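You operate a simulated robot arm through the tools that you are given. There is no shell and no other tool. Be economical: measure what you need, move in short steps, check, and stop when the job is done.

You run a simulated robot arm. Do the job below in one go: nothing can be reset, and whatever is moved stays where it is left.

TASK
Wind 8 metres of wire onto the small spool.
Fine: zero the counter and release the brake first; brake on again at the end; leave the tension dial.

Only the result counts: the job must be done as asked and must still hold three seconds after the hand-in. Knocking over, shifting, dropping, spilling or breaking anything else fails it.

THE ROBOT
A 6-joint arm with a two-finger parallel gripper, fixed in place. Base frame: the origin is at the foot of the arm, x ahead of it, y to its left, z up. Readings come in m, rad, newtons and seconds.
With the tool pointing down near the work surface it reaches from about 0.1 to 0.62 m from the base axis. Its first joint turns from -1.152 to 1.152 rad. Payload 2.9 kg.
The TCP is the grasp point between the finger pads, 0.03 m short of the fingertips. In the tool frame z runs along the fingers and y along their closing line. The gripper opens to 0.11 m. The fingers are 0.02 m wide and 0.01 m thick; the gripper's body (0.048 by 0.112 m) begins 0.055 m behind the TCP.
Orientation is that of the tool frame in the base frame, as a unit quaternion [x, y, z, w]. With the fingers straight down and closing along the base's y, the tool's x points along the base's -x, its y along +y and its z along -z.

THE INTERFACE
- The arm moves only by the tool nudge_tool. Its argument "motion" is a list of rows, each a list of 7 numbers: the shift along the base's x, y, z in m, then the turn, a rotation vector about the base's x, y, z in rad, then the closure in counts, from 0 (fully open) to 255 (shut). In form: [[x, y, z, wx, wy, wz, hand], ...]. A call has 1 to 12 rows; each row shifts and turns the commanded pose from where the row before left it. A row lasts 0.2 s, in which the tool goes at most 0.05 m and 0.15 rad; a call with a longer step from one row to the next is refused whole, and so is a gripper value outside its range. A pose out of reach is approached as far as the arm can. The call stops where the force on the tool passes 40 N (or 10 N more than at its start, if that is more) or the arm is blocked; 0.2 s more then pass. Each finger travels about 0.108 m/s and halts on what it meets, pressing with about 41 N; the grip force reading is that of the motor and also rises with nothing between the fingers. The clock runs only during rows and for 0.2 s after the last one: add rows that do not move to give the fingers time. The reply holds the time, the measured pose of the TCP, the force on the tool along the base axes, the opening and the grip force, in the units named above and with some noise, with the torque about the TCP (base axes, N m) and any sound that the robot's microphone picked up.
- Cameras (640 x 400 px; columns grow to the right, rows downward): "scene" is fixed at [0.0888, 0.4442, 1.3872]; the picture's right is [-0.63, -0.77, 0.00], its down [-0.41, 0.33, -0.85] and it looks along [0.66, -0.54, -0.53] (base axes); focal length 349 px, centre (320, 200). "wrist" rides on the gripper at [0.072, 0.017, -0.103] in the tool frame; the picture's right is [-0.23, 0.97, 0.00], its down [-0.76, -0.18, -0.62] and it looks along [-0.61, -0.14, 0.78] (tool axes); focal length 222 px, centre (320, 200). There is no depth. A picture from a camera that has moved, and an enlarged one, comes with that camera's place and axes in the base frame and with its lens.
- get_image(camera): a new picture of that camera. It takes no simulated time.
- zoom(camera, box): a new picture of the part [left, top, right, bottom] of that camera's present view, enlarged. It takes no simulated time.
- sign_off(): hands the job in; it is judged then, once.

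Go step by step. Nothing tells you positions but the pictures and the camera data: compare them with the known pose of the tool, close in by small moves and look again before you grip or let go. The budget is 120 turns and 84 pictures, counting those below and the enlarged ones. Unless the task says otherwise, let go and move clear before handing in, and close with one line.

The tools are called after "Request:" as name(argument=value, ...) on one line, values as JSON. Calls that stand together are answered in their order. nudge_tool: Moves the arm, as the interface text tells. Its arguments: {"type":"object","properties":{"motion":{"type":"array","items":{"type":"array","items":{"type":"number"}}}},"required":["motion"]} The other tools are called the same way: get_image (camera) takes a picture; zoom (camera, box) takes an enlarged picture of a part of a camera's view; sign_off () hands the job in.

At the start:

```text
time_s: 0.0
ee_pos: [0.3683, 0.0874, 1.1522]
orientation: [0.0, 1.0, 0.0, -0.001]
force: [0.2, 0.5, -0.2]
torque: [-0.02, 0.01, -0.03]
gripper_width: 0.1103
finger_force: 0.1
```

scene: 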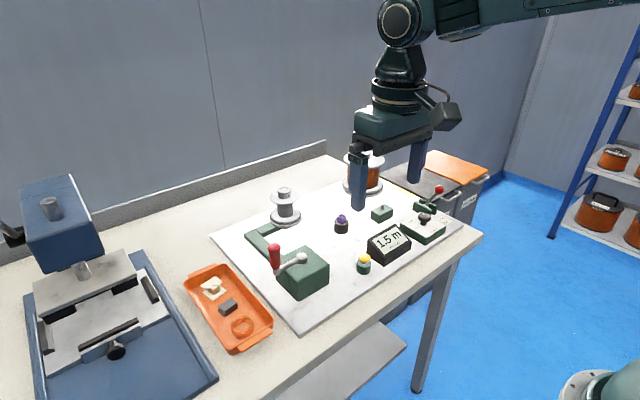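
wrist: 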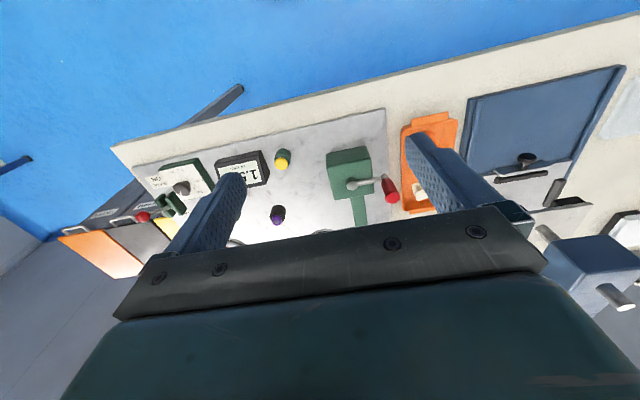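

I see a winding station with a crank box (red handle), two spools, a counter reading 1.5 m, yellow and purple buttons, a dial box and a red-knobbed lever. I'll zoom in to identify each of them.

Request:
zoom(camera="scene", box=[320, 140, 480, 280])

Request:
zoom(camera="scene", box=[200, 170, 380, 310])

Request:
zoom(camera="wrist", box=[50, 110, 410, 260])

```text
2.86 times, centred on (400, 210) of scene
camera zoom: at [0.0888, 0.4442, 1.3872], right [-0.63, -0.77, 0.0], down [-0.41, 0.33, -0.85], along [0.66, -0.54, -0.53], focal length 998 px, centre (91, 171)
```

zoom: 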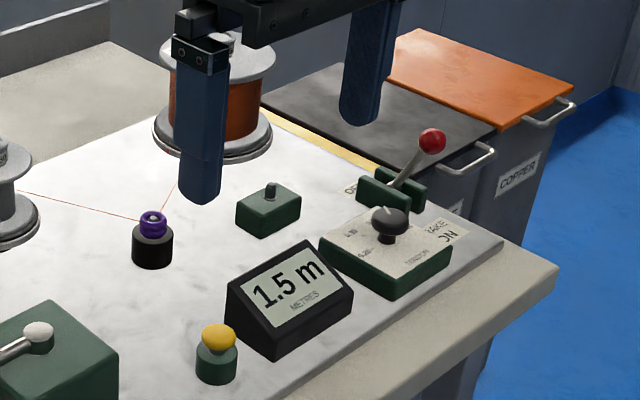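

```text
2.86 times, centred on (290, 240) of scene
camera zoom: at [0.0888, 0.4442, 1.3872], right [-0.63, -0.77, 0.0], down [-0.41, 0.33, -0.85], along [0.66, -0.54, -0.53], focal length 998 px, centre (406, 86)
```

zoom: 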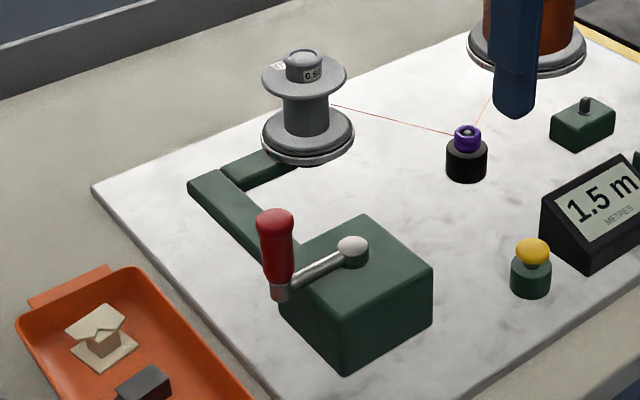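

```text
1.78 times, centred on (230, 185) of wrist
camera zoom: at [0.297, 0.1049, 1.2557], right [0.23, 0.97, 0.0], down [0.76, -0.18, 0.62], along [0.61, -0.14, -0.78], focal length 395 px, centre (480, 227)
```

zoom: 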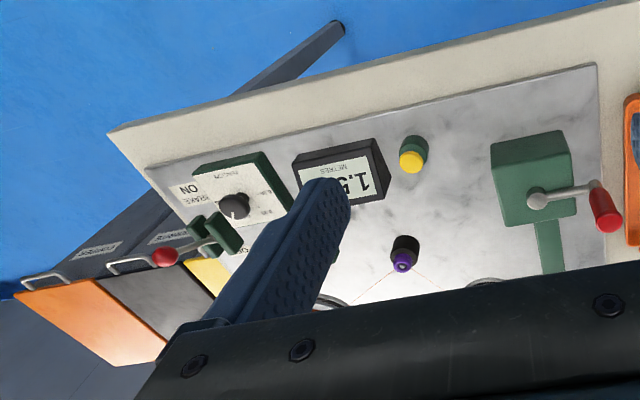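

The yellow button is roughly at (0.50, -0.02, 0.86), the plate is at z≈0.81, and the brake lever is around (0.53, -0.33). I'll move the tool nearer the lever, staying high, to read the labels.

Request:
nudge_tool(motion=[[-0.03, -0.045, 0, 0, 0, 0, 0], [-0.03, -0.04, -0.01, 0, 0, 0, 0], [-0.03, -0.04, -0.01, 0, 0, 0, 0], [-0.02, -0.04, -0.01, 0, 0, 0, 0], [0, -0.04, -0.01, 0, 0, 0, 0], [0, -0.04, -0.01, 0, 0, 0, 0]])

Request:
get_image(camera="wrist")

Request:
get_image(camera="scene")

```text
refused: row 1 steps farther than a row can; nothing moved
```

```text
78 pictures are left
camera wrist: at [0.297, 0.1049, 1.2557], right [0.23, 0.97, 0.0], down [0.76, -0.18, 0.62], along [0.61, -0.14, -0.78], focal length 222 px, centre (320, 200)
```

wrist: 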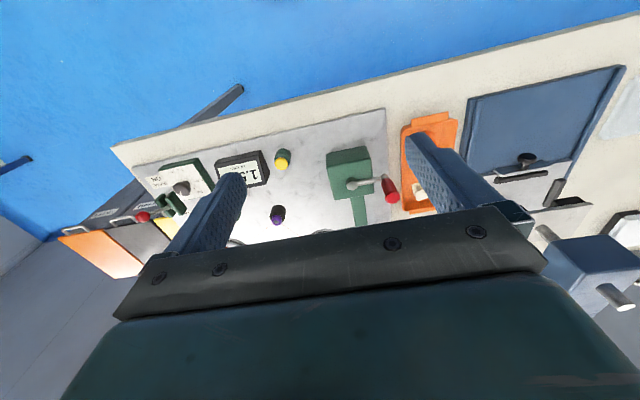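

```text
77 pictures are left
```

scene: 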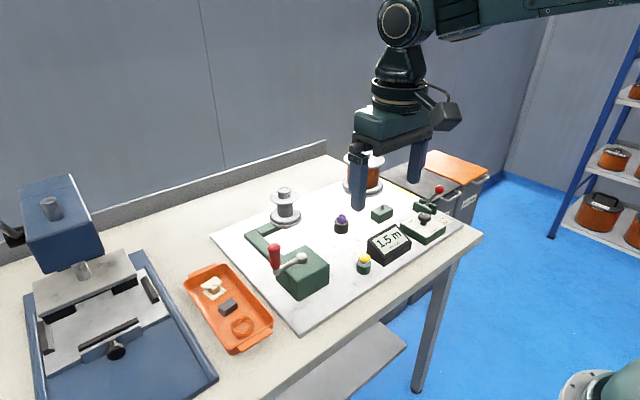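

The move was refused because a step was too long; nothing has moved. I'll repeat it with shorter rows.

Request:
nudge_tool(motion=[[-0.015, -0.035, 0, 0, 0, 0, 0], [-0.015, -0.04, -0.01, 0, 0, 0, 0], [-0.015, -0.04, -0.01, 0, 0, 0, 0], [-0.015, -0.04, -0.01, 0, 0, 0, 0], [0, -0.04, -0.015, 0, 0, 0, 0], [0, -0.04, -0.015, 0, 0, 0, 0]])

Request:
get_image(camera="wrist")

Request:
zoom(camera="scene", box=[320, 140, 480, 280])

```text
time_s: 1.4
ee_pos: [0.3088, -0.1478, 1.093]
orientation: [0.0, 1.0, 0.0, 0.0]
force: [-0.4, 0.3, -0.8]
torque: [0.02, 0.04, 0.01]
gripper_width: 0.1099
finger_force: 0.0
```

```text
76 pictures are left
camera wrist: at [0.2368, -0.1305, 1.1959], right [0.23, 0.97, 0.0], down [0.76, -0.18, 0.62], along [0.61, -0.14, -0.78], focal length 222 px, centre (320, 200)
```

wrist: 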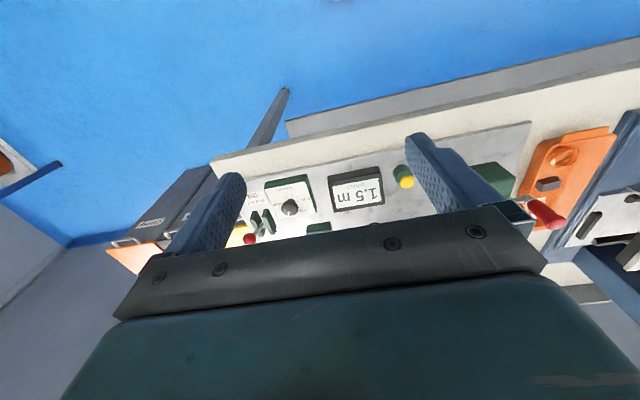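

```text
2.86 times, centred on (400, 210) of scene
camera zoom: at [0.0888, 0.4442, 1.3872], right [-0.63, -0.77, 0.0], down [-0.41, 0.33, -0.85], along [0.66, -0.54, -0.53], focal length 998 px, centre (91, 171)
```

zoom: 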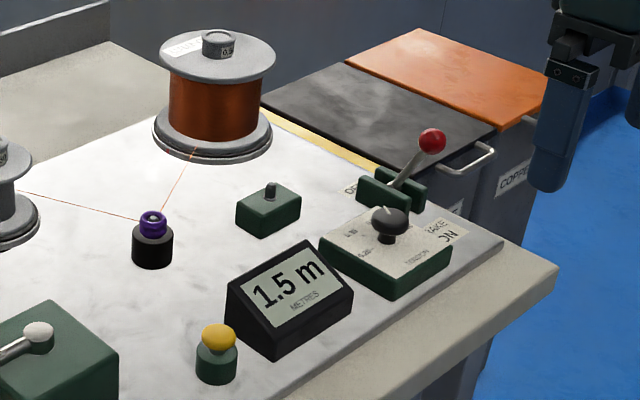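

Request:
zoom(camera="wrist", box=[220, 150, 420, 260])

Request:
zoom(camera="scene", box=[375, 165, 455, 225])

```text
3.20 times, centred on (320, 205) of wrist
camera zoom: at [0.2368, -0.1305, 1.1959], right [0.23, 0.97, 0.0], down [0.76, -0.18, 0.62], along [0.61, -0.14, -0.78], focal length 711 px, centre (320, 184)
```

zoom: 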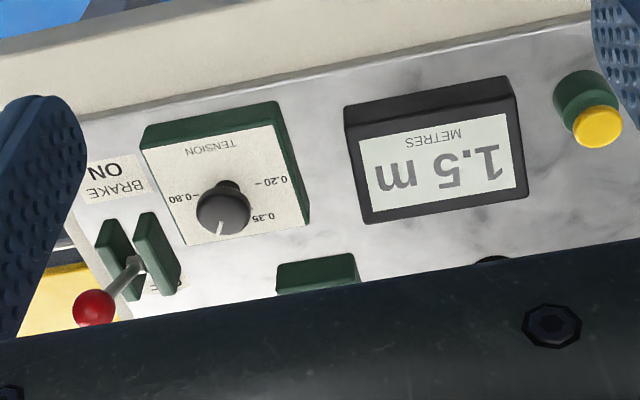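

```text
6.67 times, centred on (415, 195) of scene
camera zoom: at [0.0888, 0.4442, 1.3872], right [-0.63, -0.77, 0.0], down [-0.41, 0.33, -0.85], along [0.66, -0.54, -0.53], focal length 2329 px, centre (-313, 233)
```

zoom: 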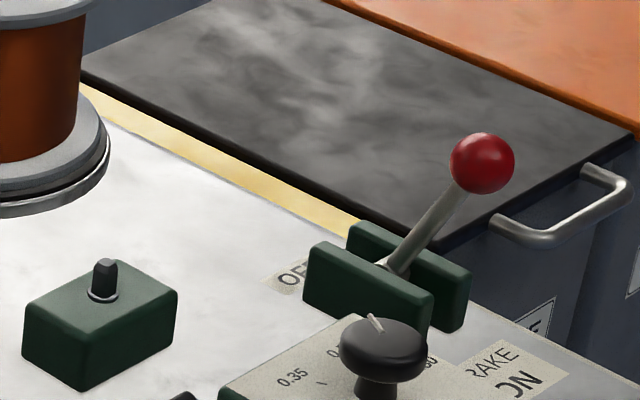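

The brake lever is ON, leaning toward the robot, with its ball at about (0.531, -0.341, 0.900). OFF is on the far side. The yellow button top is at about (0.500, -0.025, 0.855). I'll close the fingers and hover over the yellow button.

Request:
nudge_tool(motion=[[0.032, 0.0205, -0.01, 0, 0, 0, 255], [0.032, 0.0205, -0.01, 0, 0, 0, 255], [0.032, 0.0205, -0.01, 0, 0, 0, 255], [0.032, 0.0205, -0.01, 0, 0, 0, 255], [0.032, 0.0205, -0.01, 0, 0, 0, 255], [0.031, 0.0205, -0.01, 0, 0, 0, 255], [0, 0, -0.04, 0, 0, 0, 255], [0, 0, -0.04, 0, 0, 0, 255], [0, 0, -0.03, 0, 0, 0, 255], [0, 0, 0, 0, 0, 0, 255]])

Request:
get_image(camera="wrist")

Request:
zoom(camera="scene", box=[320, 200, 440, 290])

```text
time_s: 3.6
ee_pos: [0.4983, -0.0258, 0.9227]
orientation: [-0.001, 1.0, 0.0, 0.0]
force: [0.2, 0.9, 1.0]
torque: [0.01, 0.0, -0.02]
gripper_width: 0.0
finger_force: 37.7
```

```text
72 pictures are left
camera wrist: at [0.4276, -0.0087, 1.0251], right [0.23, 0.97, 0.0], down [0.76, -0.18, 0.62], along [0.61, -0.14, -0.78], focal length 222 px, centre (320, 200)
```

wrist: 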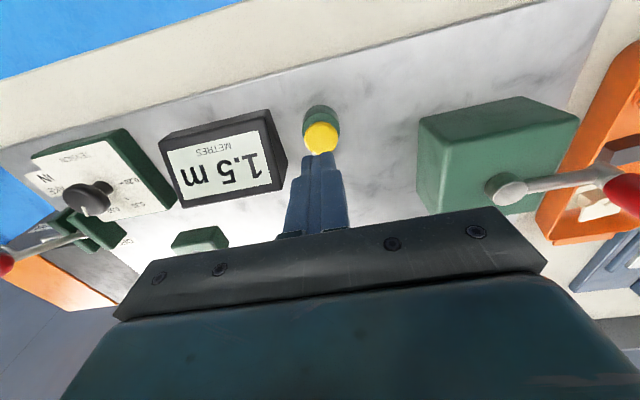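

```text
4.44 times, centred on (380, 245) of scene
camera zoom: at [0.0888, 0.4442, 1.3872], right [-0.63, -0.77, 0.0], down [-0.41, 0.33, -0.85], along [0.66, -0.54, -0.53], focal length 1552 px, centre (53, 0)
```

zoom: 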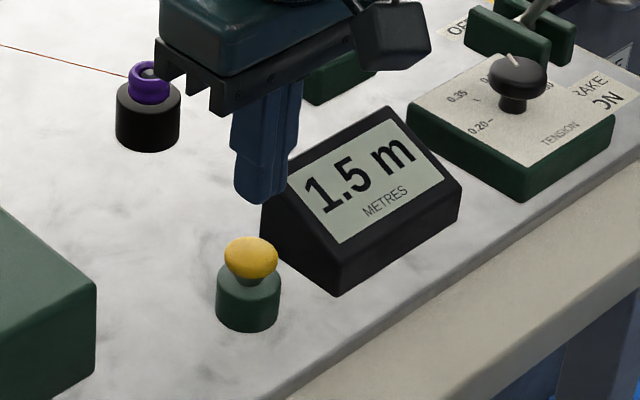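

The fingertips are right above the yellow cap. I'll press down slowly.

Request:
nudge_tool(motion=[[0, 0.001, -0.02, 0, 0, 0, 255], [0, 0, -0.01, 0, 0, 0, 255], [0, 0, -0.006, 0, 0, 0, 255], [0, 0, -0.006, 0, 0, 0, 255], [0, 0, -0.003, 0, 0, 0, 255]])

Request:
zoom(camera="scene", box=[320, 200, 440, 290])

```text
time_s: 4.8
ee_pos: [0.5, -0.0244, 0.8773]
orientation: [0.0, 1.0, 0.0, 0.0]
force: [-1.5, -0.6, 3.7]
torque: [-0.04, 0.04, 0.05]
gripper_width: 0.0004
finger_force: 38.0
heard: click
```

```text
4.44 times, centred on (380, 245) of scene
camera zoom: at [0.0887, 0.4441, 1.3872], right [-0.63, -0.77, 0.0], down [-0.41, 0.33, -0.85], along [0.66, -0.54, -0.53], focal length 1552 px, centre (53, 0)
```

zoom: 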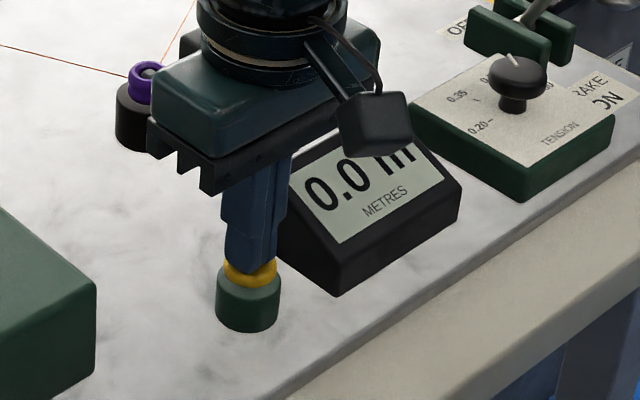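

The counter reads 0.0. Next I'll lift and go to the brake lever, tilting the fingers forward (tips toward +x) to gain reach.

Request:
nudge_tool(motion=[[0, 0, 0.04, 0, 0, 0, 255], [0, 0, 0.045, 0, 0, 0, 255], [0, 0, 0.045, 0, 0, 0, 255], [0, 0, 0.02, 0, 0, 0, 116], [-0.01, -0.045, 0, 0, -0.1, 0, 116], [-0.01, -0.045, 0, 0, -0.1, 0, 116], [0, -0.045, 0, 0, -0.1, 0, 116], [0, -0.045, 0, 0, -0.1, 0, 116], [0, -0.045, 0, 0, -0.1, 0, 116], [0, -0.045, 0, 0, -0.1, 0, 116], [0, -0.046, 0, 0, 0, 0, 116], [0, 0, 0, 0, 0, 0, 116]])

Request:
get_image(camera="wrist")

Request:
zoom(camera="scene", box=[350, 120, 490, 240])

```text
time_s: 7.4
ee_pos: [0.4795, -0.3391, 1.0283]
orientation: [-0.001, 0.955, 0.0, 0.296]
force: [0.8, -0.8, -0.2]
torque: [0.01, 0.01, 0.03]
gripper_width: 0.0603
finger_force: 0.1
```

```text
69 pictures are left
camera wrist: at [0.362, -0.3219, 1.0722], right [0.19, 0.97, 0.13], down [0.28, -0.18, 0.94], along [0.94, -0.14, -0.3], focal length 222 px, centre (320, 200)
```

wrist: 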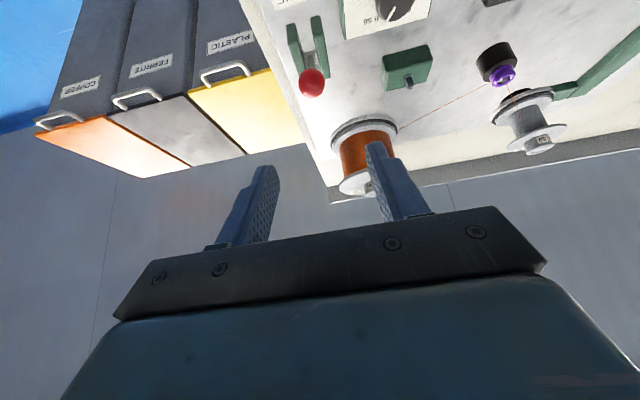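

```text
3.33 times, centred on (420, 180) of scene
camera zoom: at [0.0888, 0.4441, 1.3872], right [-0.63, -0.77, 0.0], down [-0.41, 0.33, -0.85], along [0.66, -0.54, -0.53], focal length 1164 px, centre (-13, 267)
```

zoom: 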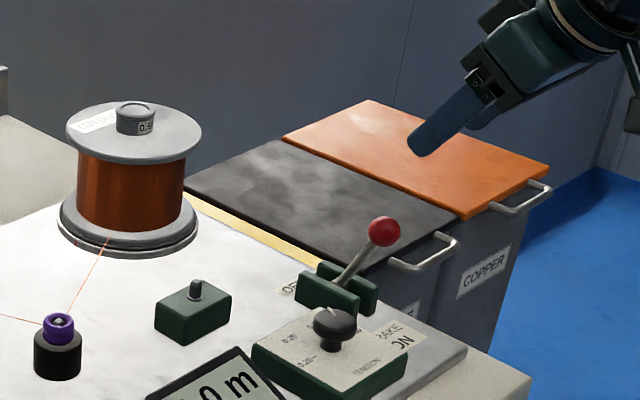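

The ball position is confirmed at (0.531, -0.340, 0.900). I'll descend so it sits between the open fingers.

Request:
nudge_tool(motion=[[0.005, 0, -0.04, 0, 0, 0, 116], [0.015, -0.001, -0.035, 0, 0, 0, 116], [0.015, -0.001, -0.03, 0, 0, 0, 116], [0.014, 0, -0.02, 0, 0, 0, 116], [0, 0, 0, 0, 0, 0, 116]])

Request:
get_image(camera="wrist")

Request:
zoom(camera="scene", box=[350, 120, 490, 240])

```text
time_s: 8.6
ee_pos: [0.5283, -0.3422, 0.902]
orientation: [0.001, 0.955, 0.0, 0.296]
force: [-0.3, -0.7, 0.9]
torque: [-0.02, 0.01, -0.02]
gripper_width: 0.0601
finger_force: 0.1
```

```text
67 pictures are left
camera wrist: at [0.4109, -0.3245, 0.9468], right [0.19, 0.97, 0.13], down [0.28, -0.18, 0.94], along [0.94, -0.14, -0.3], focal length 222 px, centre (320, 200)
```

wrist: 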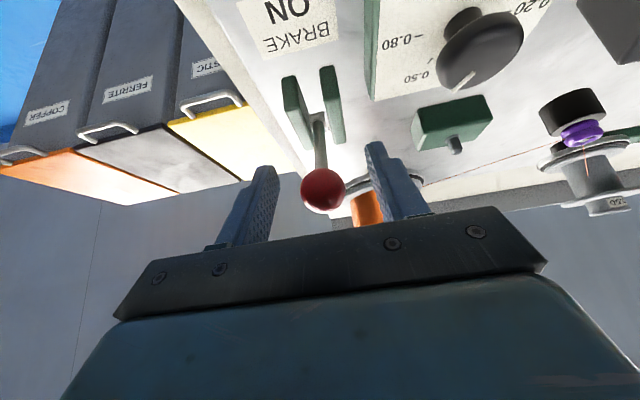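

```text
3.33 times, centred on (420, 180) of scene
camera zoom: at [0.0888, 0.4442, 1.3872], right [-0.63, -0.77, 0.0], down [-0.41, 0.33, -0.85], along [0.66, -0.54, -0.53], focal length 1164 px, centre (-13, 267)
```

zoom: 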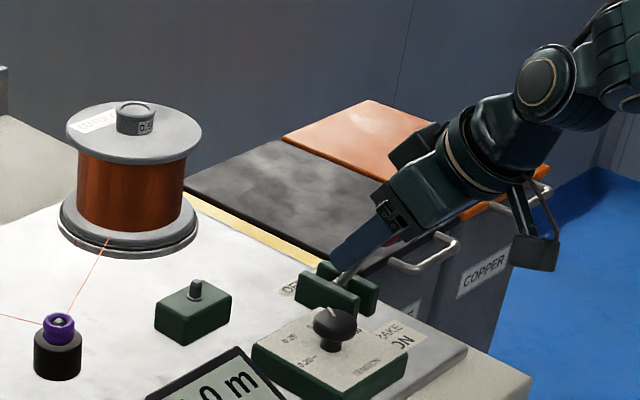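

The ball is between the pads. I'll close on it and sweep the lever toward OFF along its arc.

Request:
nudge_tool(motion=[[0, 0, 0, 0, 0, 0, 255], [0, 0, 0, 0, 0, 0, 255], [0.017, 0, 0.007, 0, -0.06, 0, 255], [0.017, 0, 0.0025, 0, -0.06, 0, 255], [0.016, 0, 0, 0, -0.06, 0, 255], [0.017, 0, -0.0025, 0, -0.06, 0, 255], [0.009, 0, -0.003, 0, -0.03, 0, 255], [0, 0, 0, 0, 0, 0, 255]])

Request:
zoom(camera="scene", box=[350, 120, 490, 240])

Request:
get_image(camera="wrist")

```text
time_s: 10.4
ee_pos: [0.6063, -0.3399, 0.9113]
orientation: [-0.002, 0.905, 0.0, 0.426]
force: [4.6, 11.6, 12.1]
torque: [0.03, 0.29, -0.19]
gripper_width: 0.0225
finger_force: 45.3
```

```text
3.33 times, centred on (420, 180) of scene
camera zoom: at [0.0887, 0.4446, 1.387], right [-0.63, -0.77, 0.0], down [-0.41, 0.33, -0.85], along [0.66, -0.54, -0.53], focal length 1164 px, centre (-13, 267)
```

zoom: 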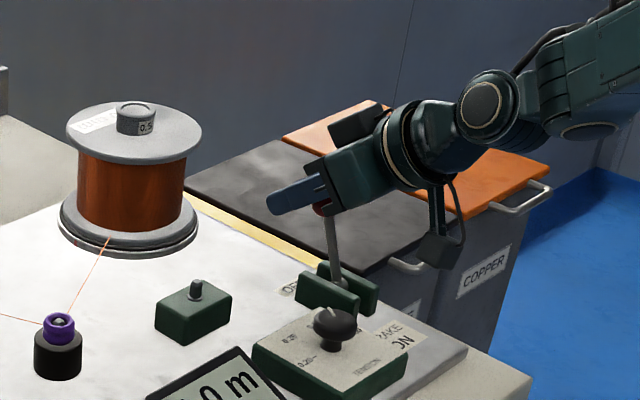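

```text
64 pictures are left
camera wrist: at [0.4816, -0.3232, 0.9199], right [0.14, 0.97, 0.17], down [0.01, -0.18, 0.98], along [0.99, -0.14, -0.03], focal length 222 px, centre (320, 200)
```

wrist: 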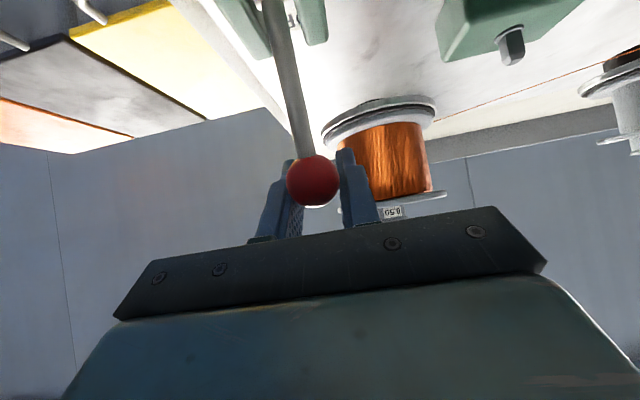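

The lever has passed vertical, but the ball has slipped a little in the pads. I'll carry on toward OFF while dropping slightly.

Request:
nudge_tool(motion=[[0.012, 0, -0.008, 0, 0, 0, 255], [0.014, 0, -0.006, 0, 0, 0, 255], [0.014, 0, -0.006, 0, 0, 0, 255], [0, 0, 0, 0, 0, 0, 255]])

Request:
zoom(camera="scene", box=[350, 120, 490, 240])

Request:
get_image(camera="wrist")

```text
time_s: 10.9
ee_pos: [0.623, -0.3395, 0.9116]
orientation: [-0.006, 0.901, -0.003, 0.434]
force: [0.6, 1.1, 3.2]
torque: [-0.01, 0.05, -0.02]
gripper_width: 0.0001
finger_force: 38.1
stopped in row 2: the force on the tool passed its limit at 45 N (the readings are from after the stop); the commanded pose is now the measured one
```

```text
3.33 times, centred on (420, 180) of scene
camera zoom: at [0.0888, 0.4442, 1.3872], right [-0.63, -0.77, 0.0], down [-0.41, 0.33, -0.85], along [0.66, -0.54, -0.53], focal length 1164 px, centre (-13, 267)
```

zoom: 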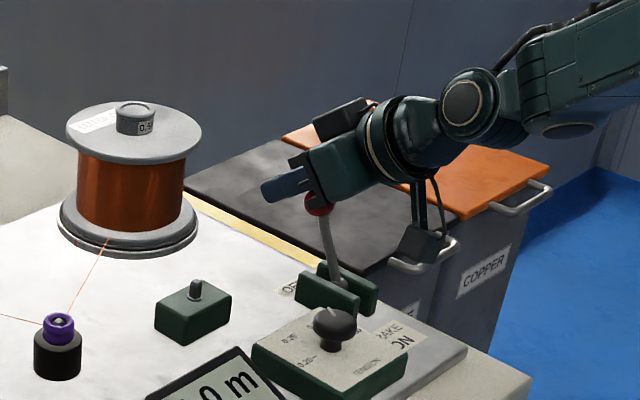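

```text
62 pictures are left
camera wrist: at [0.4982, -0.3246, 0.9178], right [0.14, 0.98, 0.17], down [-0.01, -0.17, 0.99], along [0.99, -0.14, -0.01], focal length 222 px, centre (320, 200)
```

wrist: 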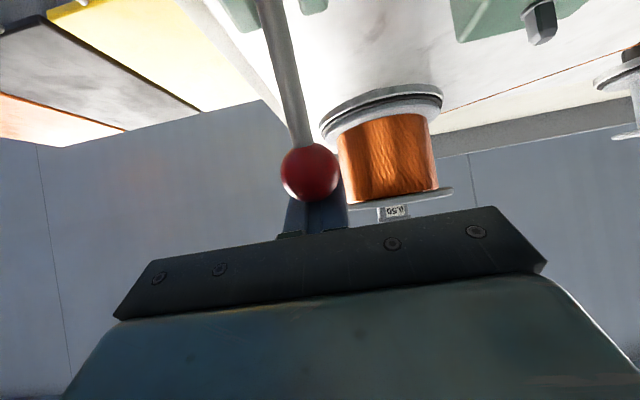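

The fingers slipped off and closed above the ball; the lever now leans toward OFF. I'll lift and back away to see where it rests.

Request:
nudge_tool(motion=[[0.003, 0, 0.03, 0, 0, 0, 255], [0, 0, 0.04, 0, 0, 0, 255], [-0.03, 0, 0.03, 0, 0.05, 0, 255], [-0.045, 0, 0, 0, 0.1, 0, 255], [-0.045, 0, 0, 0, 0.1, 0, 255], [-0.03, 0, 0, 0, 0, 0, 255]])

Request:
zoom(camera="scene", box=[375, 165, 455, 225])

Request:
get_image(camera="wrist")

```text
time_s: 12.3
ee_pos: [0.4747, -0.3405, 1.01]
orientation: [-0.005, 0.948, -0.003, 0.317]
force: [1.0, 0.1, 0.0]
torque: [-0.02, 0.0, -0.01]
gripper_width: 0.0
finger_force: 37.8
```

```text
6.67 times, centred on (415, 195) of scene
camera zoom: at [0.0888, 0.4442, 1.3872], right [-0.63, -0.77, 0.0], down [-0.41, 0.33, -0.85], along [0.66, -0.54, -0.53], focal length 2329 px, centre (-313, 233)
```

zoom: 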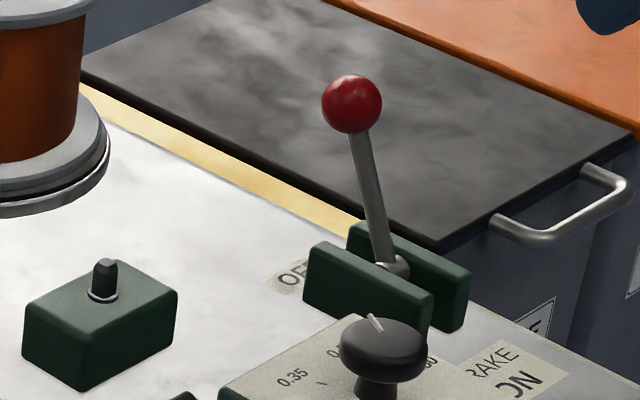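

```text
60 pictures are left
camera wrist: at [0.3557, -0.324, 1.0484], right [0.17, 0.98, 0.13], down [0.23, -0.17, 0.96], along [0.96, -0.14, -0.26], focal length 222 px, centre (320, 200)
```

wrist: 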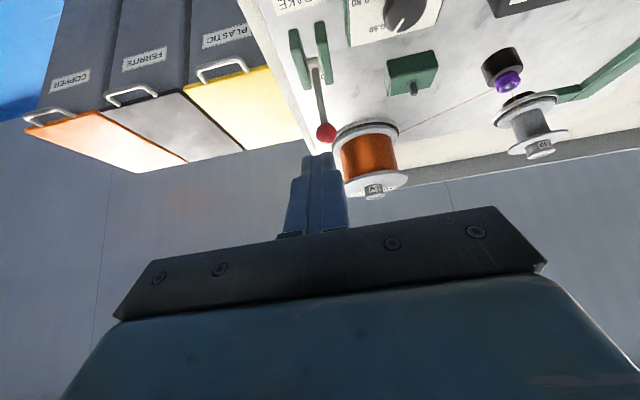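

The ball now rests at about (0.600, -0.341, 0.899), mirrored from its start, so it should be at the OFF stop. I'll push gently from behind to confirm it won't go further.

Request:
nudge_tool(motion=[[0.015, 0, -0.04, 0, 0, 0, 255], [0.015, 0, -0.04, 0, 0, 0, 255], [0.025, 0, -0.02, 0, 0, 0, 255], [0.01, 0, 0, 0, 0, 0, 255], [0.01, 0, 0, 0, 0, 0, 255], [0.01, 0, 0, 0, 0, 0, 255], [0.01, 0, 0, 0, 0, 0, 255], [0.008, 0, 0, 0, 0, 0, 255], [0.008, 0, 0, 0, 0, 0, 255]])

Request:
zoom(camera="scene", box=[375, 165, 455, 225])

```text
time_s: 13.7
ee_pos: [0.5573, -0.3412, 0.9099]
orientation: [-0.006, 0.95, 0.001, 0.311]
force: [-21.9, 6.9, 13.4]
torque: [0.0, 0.01, 0.28]
gripper_width: 0.0
finger_force: 37.2
stopped in row 7: the force on the tool passed its limit at 54 N (the readings are from after the stop); the commanded pose is now the measured one
```

```text
6.67 times, centred on (415, 195) of scene
camera zoom: at [0.088, 0.4445, 1.3871], right [-0.63, -0.77, 0.0], down [-0.41, 0.33, -0.85], along [0.66, -0.54, -0.53], focal length 2329 px, centre (-313, 233)
```

zoom: 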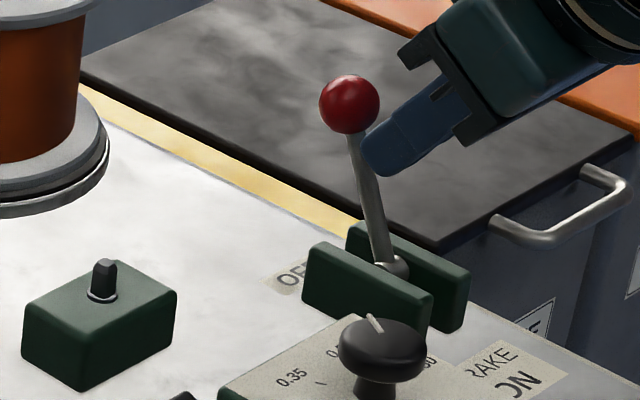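

The lever is firmly against its OFF stop. I'll back off, lift, straighten the tool, and travel over to the crank handle, whose top I estimate at (0.561, 0.173, 0.948) with the hub at (0.559, 0.110, 0.890).

Request:
nudge_tool(motion=[[-0.03, 0, 0.01, 0, 0, 0, 255], [-0.02, 0, 0.04, 0, 0, 0, 255], [0, 0, 0.045, 0, 0, 0, 255], [0, 0, 0.03, 0, 0, 0, 255], [0, 0.045, 0, 0, 0, 0, 255], [0.006, 0.047, 0, 0, 0.06, 0, 116], [0.006, 0.047, 0, 0, 0.06, 0, 116], [0.006, 0.047, 0, 0, 0.06, 0, 116], [0.006, 0.047, 0, 0, 0.06, 0, 116], [0.006, 0.047, 0, 0, 0.06, 0, 116], [0.006, 0.047, 0, 0, 0.06, 0, 116], [0.006, 0.047, 0, 0, 0, 0, 116]])

Request:
nudge_tool(motion=[[0, 0.046, 0, 0, 0, 0, 116], [0, 0.046, 0, 0, 0, 0, 116], [0, 0.046, 0, 0, 0, 0, 116], [0, 0, 0, 0, 0, 0, 116]])

Request:
get_image(camera="wrist")

Request:
get_image(camera="scene")

```text
time_s: 16.3
ee_pos: [0.5506, 0.0328, 1.0338]
orientation: [-0.005, 0.991, 0.0, 0.136]
force: [0.1, -0.3, -1.0]
torque: [0.01, 0.02, 0.01]
gripper_width: 0.0598
finger_force: 0.0
```

```text
time_s: 17.3
ee_pos: [0.5502, 0.1709, 1.0336]
orientation: [-0.005, 0.991, 0.001, 0.137]
force: [-0.1, 0.0, -0.3]
torque: [-0.02, -0.02, -0.01]
gripper_width: 0.0604
finger_force: 0.1
```

```text
58 pictures are left
camera wrist: at [0.4537, 0.1866, 1.1133], right [0.21, 0.98, 0.06], down [0.57, -0.17, 0.81], along [0.8, -0.13, -0.59], focal length 222 px, centre (320, 200)
```

wrist: 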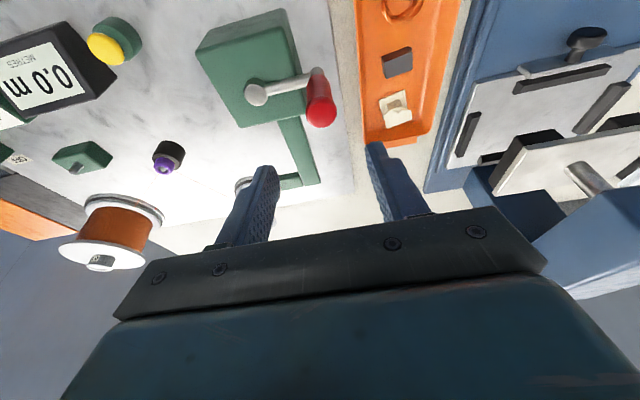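

```text
57 pictures are left
```

scene: 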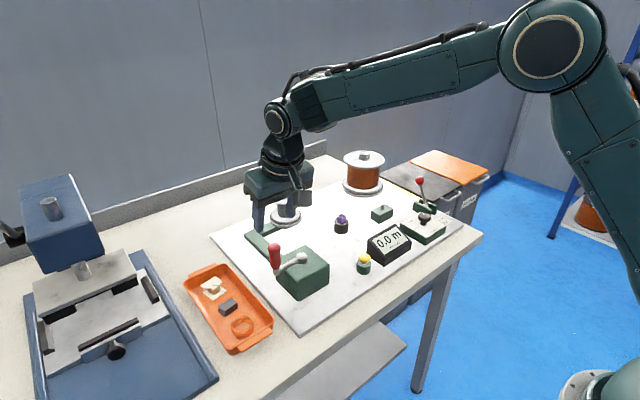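

The handle axis measures (0.558, 0.176) and the crank radius is about 0.064 m. I'll lower the open fingers around the upper part of the handle, keeping the tips above the crank arm.

Request:
nudge_tool(motion=[[0.003, 0.004, -0.035, 0, 0, 0, 116], [0.002, 0, -0.03, 0, 0, 0, 116], [0.002, 0, -0.028, 0, 0, 0, 116], [0, 0, 0, 0, 0, 0, 116]])

Request:
get_image(camera="wrist")

Request:
zoom(camera="scene", box=[220, 180, 360, 300])

```text
time_s: 18.3
ee_pos: [0.5575, 0.1752, 0.9416]
orientation: [-0.006, 0.991, 0.001, 0.137]
force: [0.0, -0.5, -0.1]
torque: [-0.02, 0.0, -0.01]
gripper_width: 0.06
finger_force: 0.0
```

```text
56 pictures are left
camera wrist: at [0.4605, 0.1905, 1.0207], right [0.21, 0.98, 0.06], down [0.57, -0.17, 0.81], along [0.8, -0.13, -0.59], focal length 222 px, centre (320, 200)
```

wrist: 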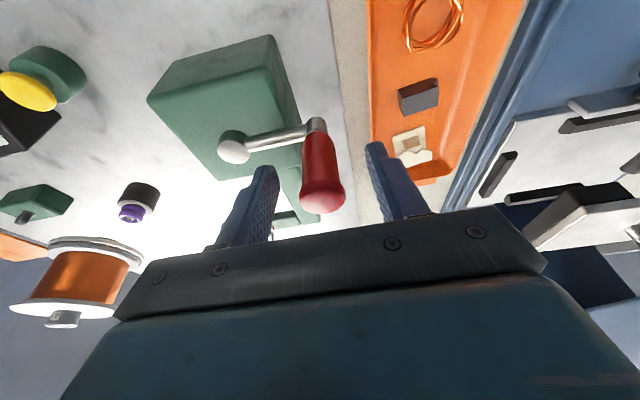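

```text
3.33 times, centred on (290, 240) of scene
camera zoom: at [0.0888, 0.4442, 1.3872], right [-0.63, -0.77, 0.0], down [-0.41, 0.33, -0.85], along [0.66, -0.54, -0.53], focal length 1164 px, centre (420, 67)
```

zoom: 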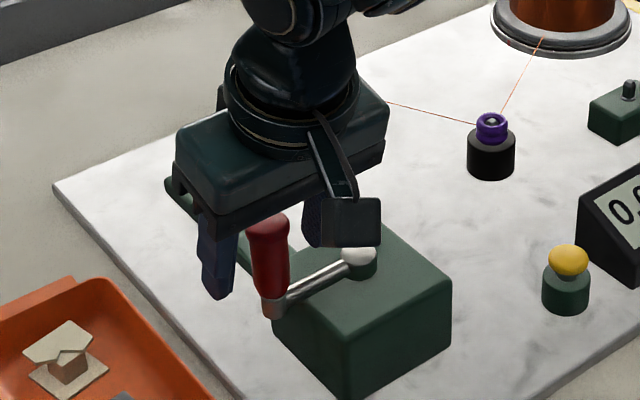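

The handle sits between the pads. I'll close and turn about 30° clockwise (seen from above) to see what the counter does.

Request:
nudge_tool(motion=[[0, 0, 0, 0, 0, 0, 255], [0, 0, 0, 0, 0, 0, 255], [0, 0, 0, 0, 0, 0, 255], [0.0165, -0.002, 0, 0, 0, 0, 255], [0.0155, -0.0065, 0, 0, 0, 0, 255], [0, 0, 0, 0, 0, 0, 255]])

Request:
get_image(camera="scene")

Request:
get_image(camera="wrist")

```text
time_s: 19.7
ee_pos: [0.5899, 0.1652, 0.9411]
orientation: [-0.005, 0.99, 0.001, 0.14]
force: [5.5, 7.8, -4.3]
torque: [0.05, -0.92, 0.04]
gripper_width: 0.0258
finger_force: 45.0
```

```text
54 pictures are left
```

scene: 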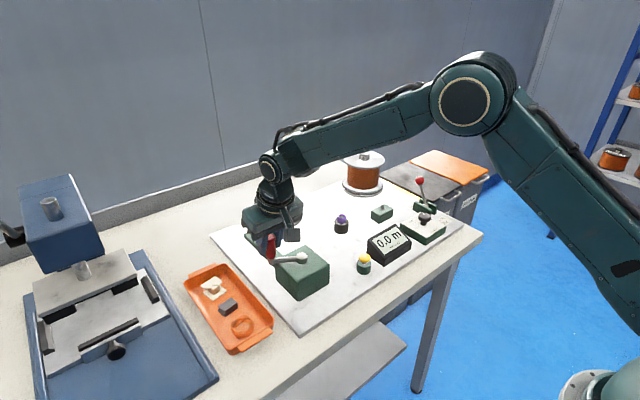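

```text
53 pictures are left
camera wrist: at [0.4931, 0.182, 1.0205], right [0.21, 0.98, 0.06], down [0.56, -0.17, 0.81], along [0.8, -0.13, -0.59], focal length 222 px, centre (320, 200)
```

wrist: 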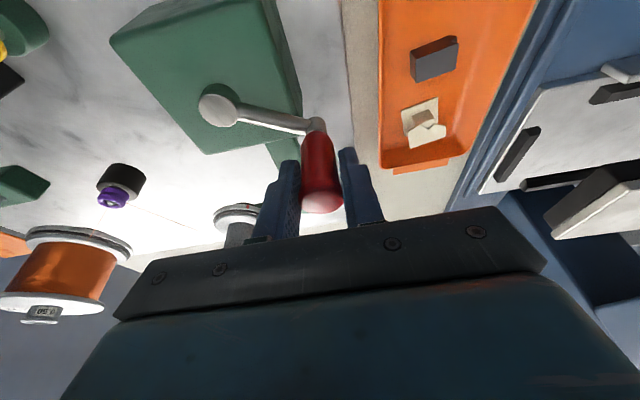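

The crank turned with little force and the counter still rounds to 0.0. I'll continue clockwise to 180°, using a centre of (0.559, 0.1115) and a radius of 0.063.

Request:
nudge_tool(motion=[[0.0236, -0.023, 0, 0, 0, 0, 255], [0.0084, -0.0315, 0, 0, 0, 0, 255], [-0.0084, -0.0315, 0, 0, 0, 0, 255], [-0.0231, -0.023, 0, 0, 0, 0, 255], [-0.0315, -0.0085, 0, 0, 0, 0, 255], [0, 0, 0, 0, 0, 0, 255]])

Request:
get_image(camera="scene")

Request:
get_image(camera="wrist")

```text
time_s: 21.1
ee_pos: [0.557, 0.0455, 0.941]
orientation: [-0.002, 0.991, -0.003, 0.137]
force: [-1.7, -26.9, 15.3]
torque: [0.0, 1.22, -0.06]
gripper_width: 0.0257
finger_force: 44.6
```

```text
52 pictures are left
```

scene: 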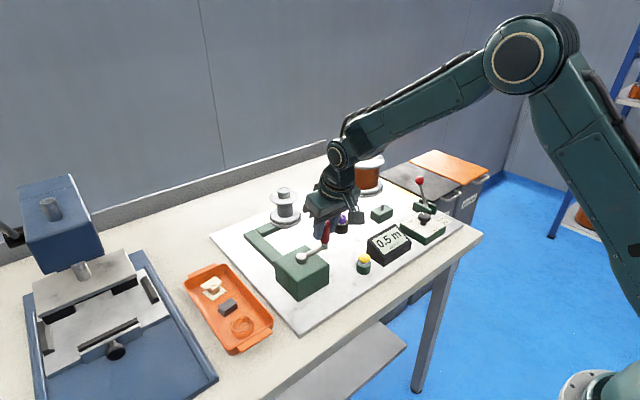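

```text
51 pictures are left
camera wrist: at [0.4603, 0.0623, 1.0208], right [0.22, 0.97, 0.06], down [0.56, -0.17, 0.81], along [0.8, -0.14, -0.59], focal length 222 px, centre (320, 200)
```

wrist: 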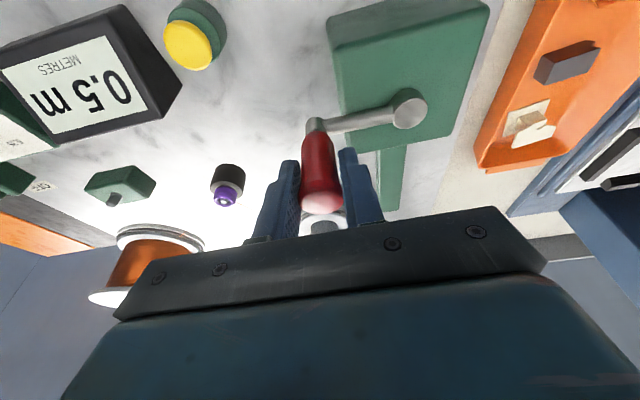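

The counter shows 0.5 m after half a turn, so about 1 m per turn. The forces suggest a centre y of 0.1105 and a radius of 0.065, so I'll complete the turn with that fit.

Request:
nudge_tool(motion=[[-0.032, 0.005, 0, 0, 0, 0, 255], [-0.0238, 0.0238, 0, 0, 0, 0, 255], [-0.0087, 0.0325, 0, 0, 0, 0, 255], [0.0087, 0.0325, 0, 0, 0, 0, 255], [0.0238, 0.0238, 0, 0, 0, 0, 255], [0.0325, 0.0087, 0, 0, 0, 0, 255]])

Request:
get_image(camera="scene")

Request:
get_image(camera="wrist")

```text
time_s: 22.5
ee_pos: [0.561, 0.1754, 0.9415]
orientation: [-0.004, 0.99, 0.0, 0.138]
force: [-1.4, 6.6, -3.9]
torque: [0.04, -1.33, -0.01]
gripper_width: 0.0258
finger_force: 45.5
```

```text
50 pictures are left
```

scene: 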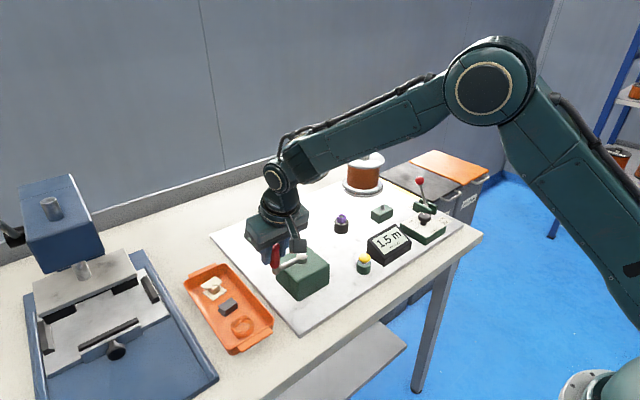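

```text
49 pictures are left
camera wrist: at [0.4635, 0.1911, 1.0202], right [0.21, 0.98, 0.06], down [0.56, -0.17, 0.81], along [0.8, -0.13, -0.59], focal length 222 px, centre (320, 200)
```

wrist: 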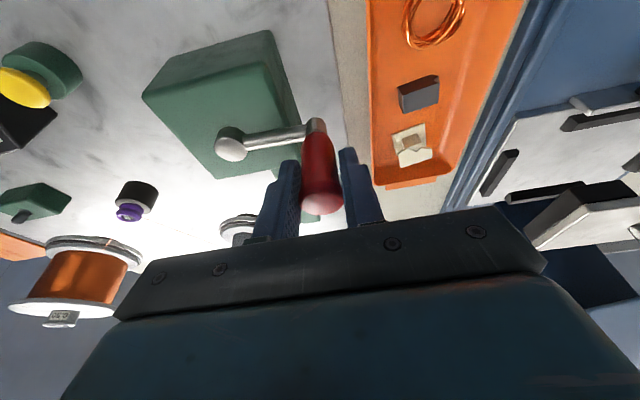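

The counter appears to read 1.5 after the first turn. I'll zoom in to be sure and check the wire on the small spool.

Request:
zoom(camera="scene", box=[320, 200, 440, 290])

Request:
nudge_tool(motion=[[0.0325, -0.0087, 0, 0, 0, 0, 255], [0.0238, -0.0238, 0, 0, 0, 0, 255], [0.0087, -0.0325, 0, 0, 0, 0, 255], [-0.0087, -0.0325, 0, 0, 0, 0, 255], [-0.0238, -0.0238, 0, 0, 0, 0, 255], [-0.0325, -0.0087, 0, 0, 0, 0, 255]])

Request:
zoom(camera="scene", box=[250, 170, 450, 280])

```text
4.44 times, centred on (380, 245) of scene
camera zoom: at [0.0887, 0.4444, 1.3871], right [-0.63, -0.77, 0.0], down [-0.41, 0.33, -0.85], along [0.66, -0.54, -0.53], focal length 1552 px, centre (53, 0)
```

zoom: 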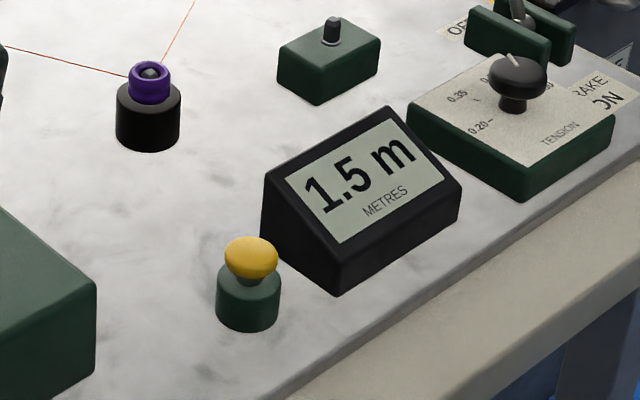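

```text
time_s: 23.9
ee_pos: [0.5574, 0.0454, 0.941]
orientation: [-0.005, 0.991, 0.002, 0.136]
force: [3.0, 4.4, 0.7]
torque: [-0.04, 1.36, 0.04]
gripper_width: 0.0258
finger_force: 45.2
```

```text
3.20 times, centred on (350, 225) of scene
camera zoom: at [0.089, 0.4443, 1.3871], right [-0.63, -0.77, 0.0], down [-0.41, 0.33, -0.85], along [0.66, -0.54, -0.53], focal length 1118 px, centre (224, 120)
```

zoom: 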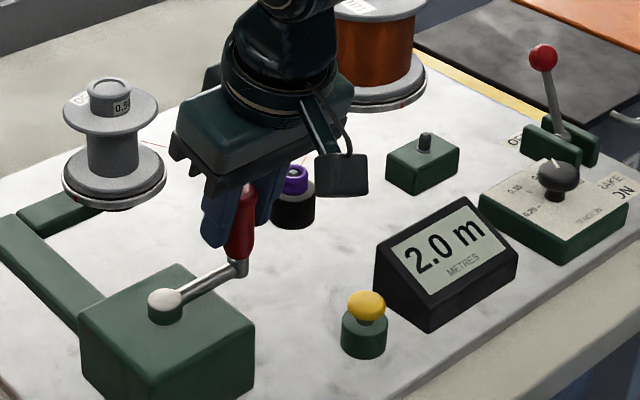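

The counter reads 2.0 after 1.5 turns and seems to move in 0.5 m steps. I'll continue with a full turn from here and watch.

Request:
nudge_tool(motion=[[-0.0325, 0.0087, 0, 0, 0, 0, 255], [-0.0238, 0.0238, 0, 0, 0, 0, 255], [-0.0087, 0.0325, 0, 0, 0, 0, 255], [0.0087, 0.0325, 0, 0, 0, 0, 255], [0.0238, 0.0238, 0, 0, 0, 0, 255], [0.0325, 0.0087, 0, 0, 0, 0, 255]])

Request:
zoom(camera="scene", box=[250, 170, 450, 280])

Request:
nudge_tool(motion=[[0.0325, -0.0087, 0, 0, 0, 0, 255], [0.0238, -0.0238, 0, 0, 0, 0, 255], [0.0087, -0.0325, 0, 0, 0, 0, 255], [-0.0087, -0.0325, 0, 0, 0, 0, 255], [-0.0238, -0.0238, 0, 0, 0, 0, 255], [-0.0325, -0.0087, 0, 0, 0, 0, 255]])

Request:
zoom(camera="scene", box=[250, 170, 450, 280])

```text
time_s: 25.3
ee_pos: [0.5615, 0.1746, 0.9409]
orientation: [-0.004, 0.99, 0.0, 0.14]
force: [-2.5, 3.7, -1.0]
torque: [0.08, -1.34, 0.03]
gripper_width: 0.0258
finger_force: 44.6
```

```text
3.20 times, centred on (350, 225) of scene
camera zoom: at [0.0887, 0.4442, 1.3871], right [-0.63, -0.77, 0.0], down [-0.41, 0.33, -0.85], along [0.66, -0.54, -0.53], focal length 1118 px, centre (224, 120)
```

zoom: 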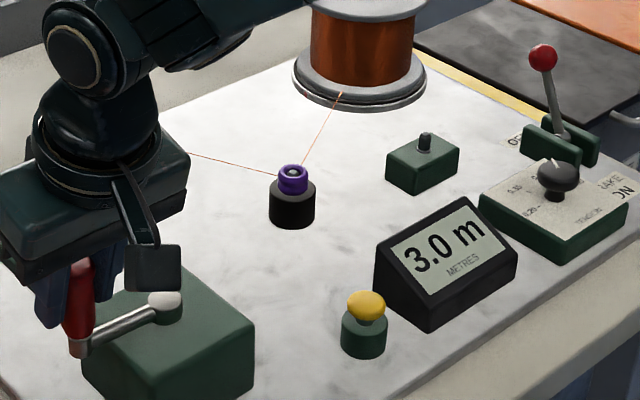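

```text
time_s: 26.7
ee_pos: [0.5597, 0.0455, 0.9404]
orientation: [-0.005, 0.991, 0.002, 0.135]
force: [2.6, -2.4, 5.7]
torque: [-0.01, 1.33, 0.02]
gripper_width: 0.0258
finger_force: 44.6
```

```text
3.20 times, centred on (350, 225) of scene
camera zoom: at [0.0889, 0.4441, 1.3872], right [-0.63, -0.77, 0.0], down [-0.41, 0.33, -0.85], along [0.66, -0.54, -0.53], focal length 1118 px, centre (224, 120)
```

zoom: 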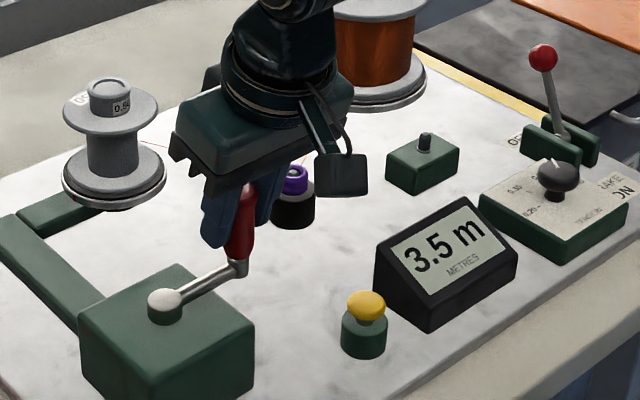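

So far: 0.5 at ½ turn, 1.5 at 1, 2.0 at 1½, 3.0 at 2, and 3.5 at 2½. That is about 1.5 m/turn, shown in 0.5 m steps. I'll find a transition angle with finer steps to calibrate the rate.

Request:
nudge_tool(motion=[[-0.0325, 0.0087, 0, 0, 0, 0, 255]])

Request:
zoom(camera="scene", box=[350, 215, 420, 270])

Request:
nudge_tool(motion=[[-0.0128, 0.0097, 0, 0, 0, 0, 255]])

Request:
zoom(camera="scene", box=[350, 215, 420, 270])

Request:
nudge_tool(motion=[[-0.011, 0.0141, 0, 0, 0, 0, 255]])

Request:
zoom(camera="scene", box=[350, 215, 420, 270])

Request:
nudge_tool(motion=[[-0.0065, 0.0157, 0, 0, 0, 0, 255]])

Request:
zoom(camera="scene", box=[350, 215, 420, 270])

```text
time_s: 27.1
ee_pos: [0.5247, 0.0526, 0.9414]
orientation: [-0.005, 0.991, -0.001, 0.134]
force: [-2.0, -9.3, 6.3]
torque: [0.06, 1.34, -0.02]
gripper_width: 0.026
finger_force: 45.3
```

```text
7.27 times, centred on (385, 242) of scene
camera zoom: at [0.0888, 0.4439, 1.3873], right [-0.63, -0.77, 0.0], down [-0.41, 0.33, -0.85], along [0.66, -0.54, -0.53], focal length 2540 px, centre (-153, -109)
```

zoom: 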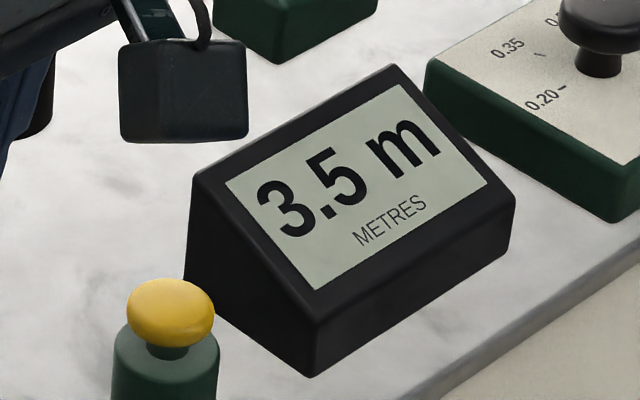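

```text
time_s: 27.5
ee_pos: [0.5112, 0.0642, 0.9411]
orientation: [-0.006, 0.991, 0.0, 0.136]
force: [-11.1, -11.6, 8.0]
torque: [0.0, 0.12, -0.03]
gripper_width: 0.026
finger_force: 44.6
```

```text
7.27 times, centred on (385, 242) of scene
camera zoom: at [0.0884, 0.4438, 1.3873], right [-0.63, -0.77, 0.0], down [-0.41, 0.33, -0.85], along [0.66, -0.54, -0.53], focal length 2540 px, centre (-153, -109)
```

zoom: 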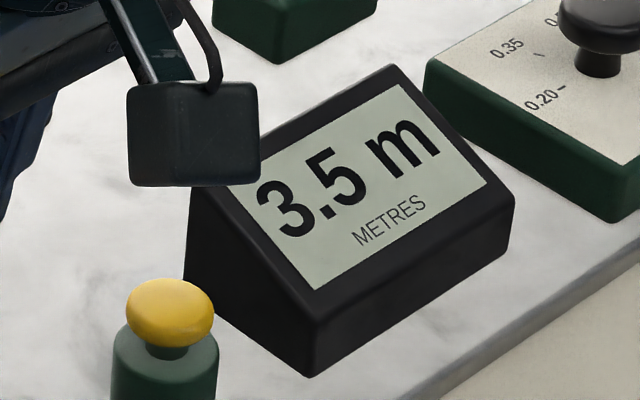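

```text
time_s: 27.9
ee_pos: [0.4998, 0.0799, 0.9412]
orientation: [-0.006, 0.991, 0.001, 0.135]
force: [-14.4, -6.0, 9.3]
torque: [0.26, 0.94, 0.02]
gripper_width: 0.0259
finger_force: 44.3
```

```text
7.27 times, centred on (385, 242) of scene
camera zoom: at [0.0883, 0.4439, 1.3873], right [-0.63, -0.77, 0.0], down [-0.41, 0.33, -0.85], along [0.66, -0.54, -0.53], focal length 2540 px, centre (-153, -109)
```

zoom: 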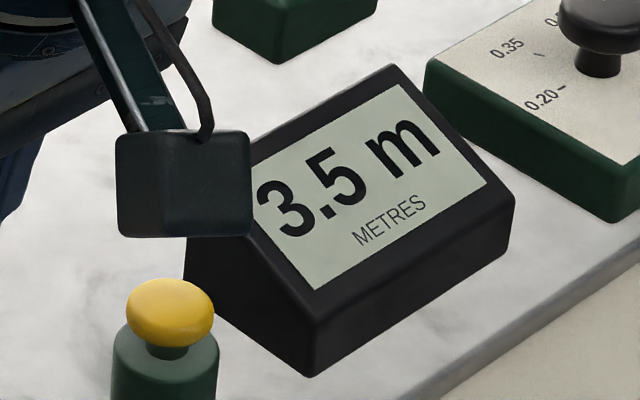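

```text
time_s: 28.3
ee_pos: [0.4954, 0.0944, 0.9409]
orientation: [-0.008, 0.991, 0.002, 0.135]
force: [-16.2, -2.2, 4.5]
torque: [0.42, 0.49, 0.0]
gripper_width: 0.0259
finger_force: 45.0
```

```text
7.27 times, centred on (385, 242) of scene
camera zoom: at [0.0883, 0.4441, 1.3872], right [-0.63, -0.77, 0.0], down [-0.41, 0.33, -0.85], along [0.66, -0.54, -0.53], focal length 2540 px, centre (-153, -109)
```

zoom: 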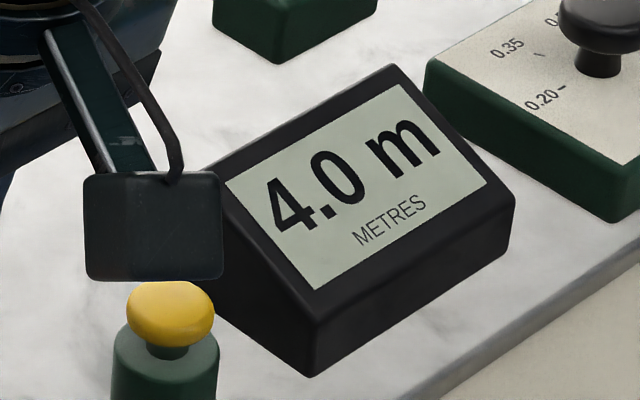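

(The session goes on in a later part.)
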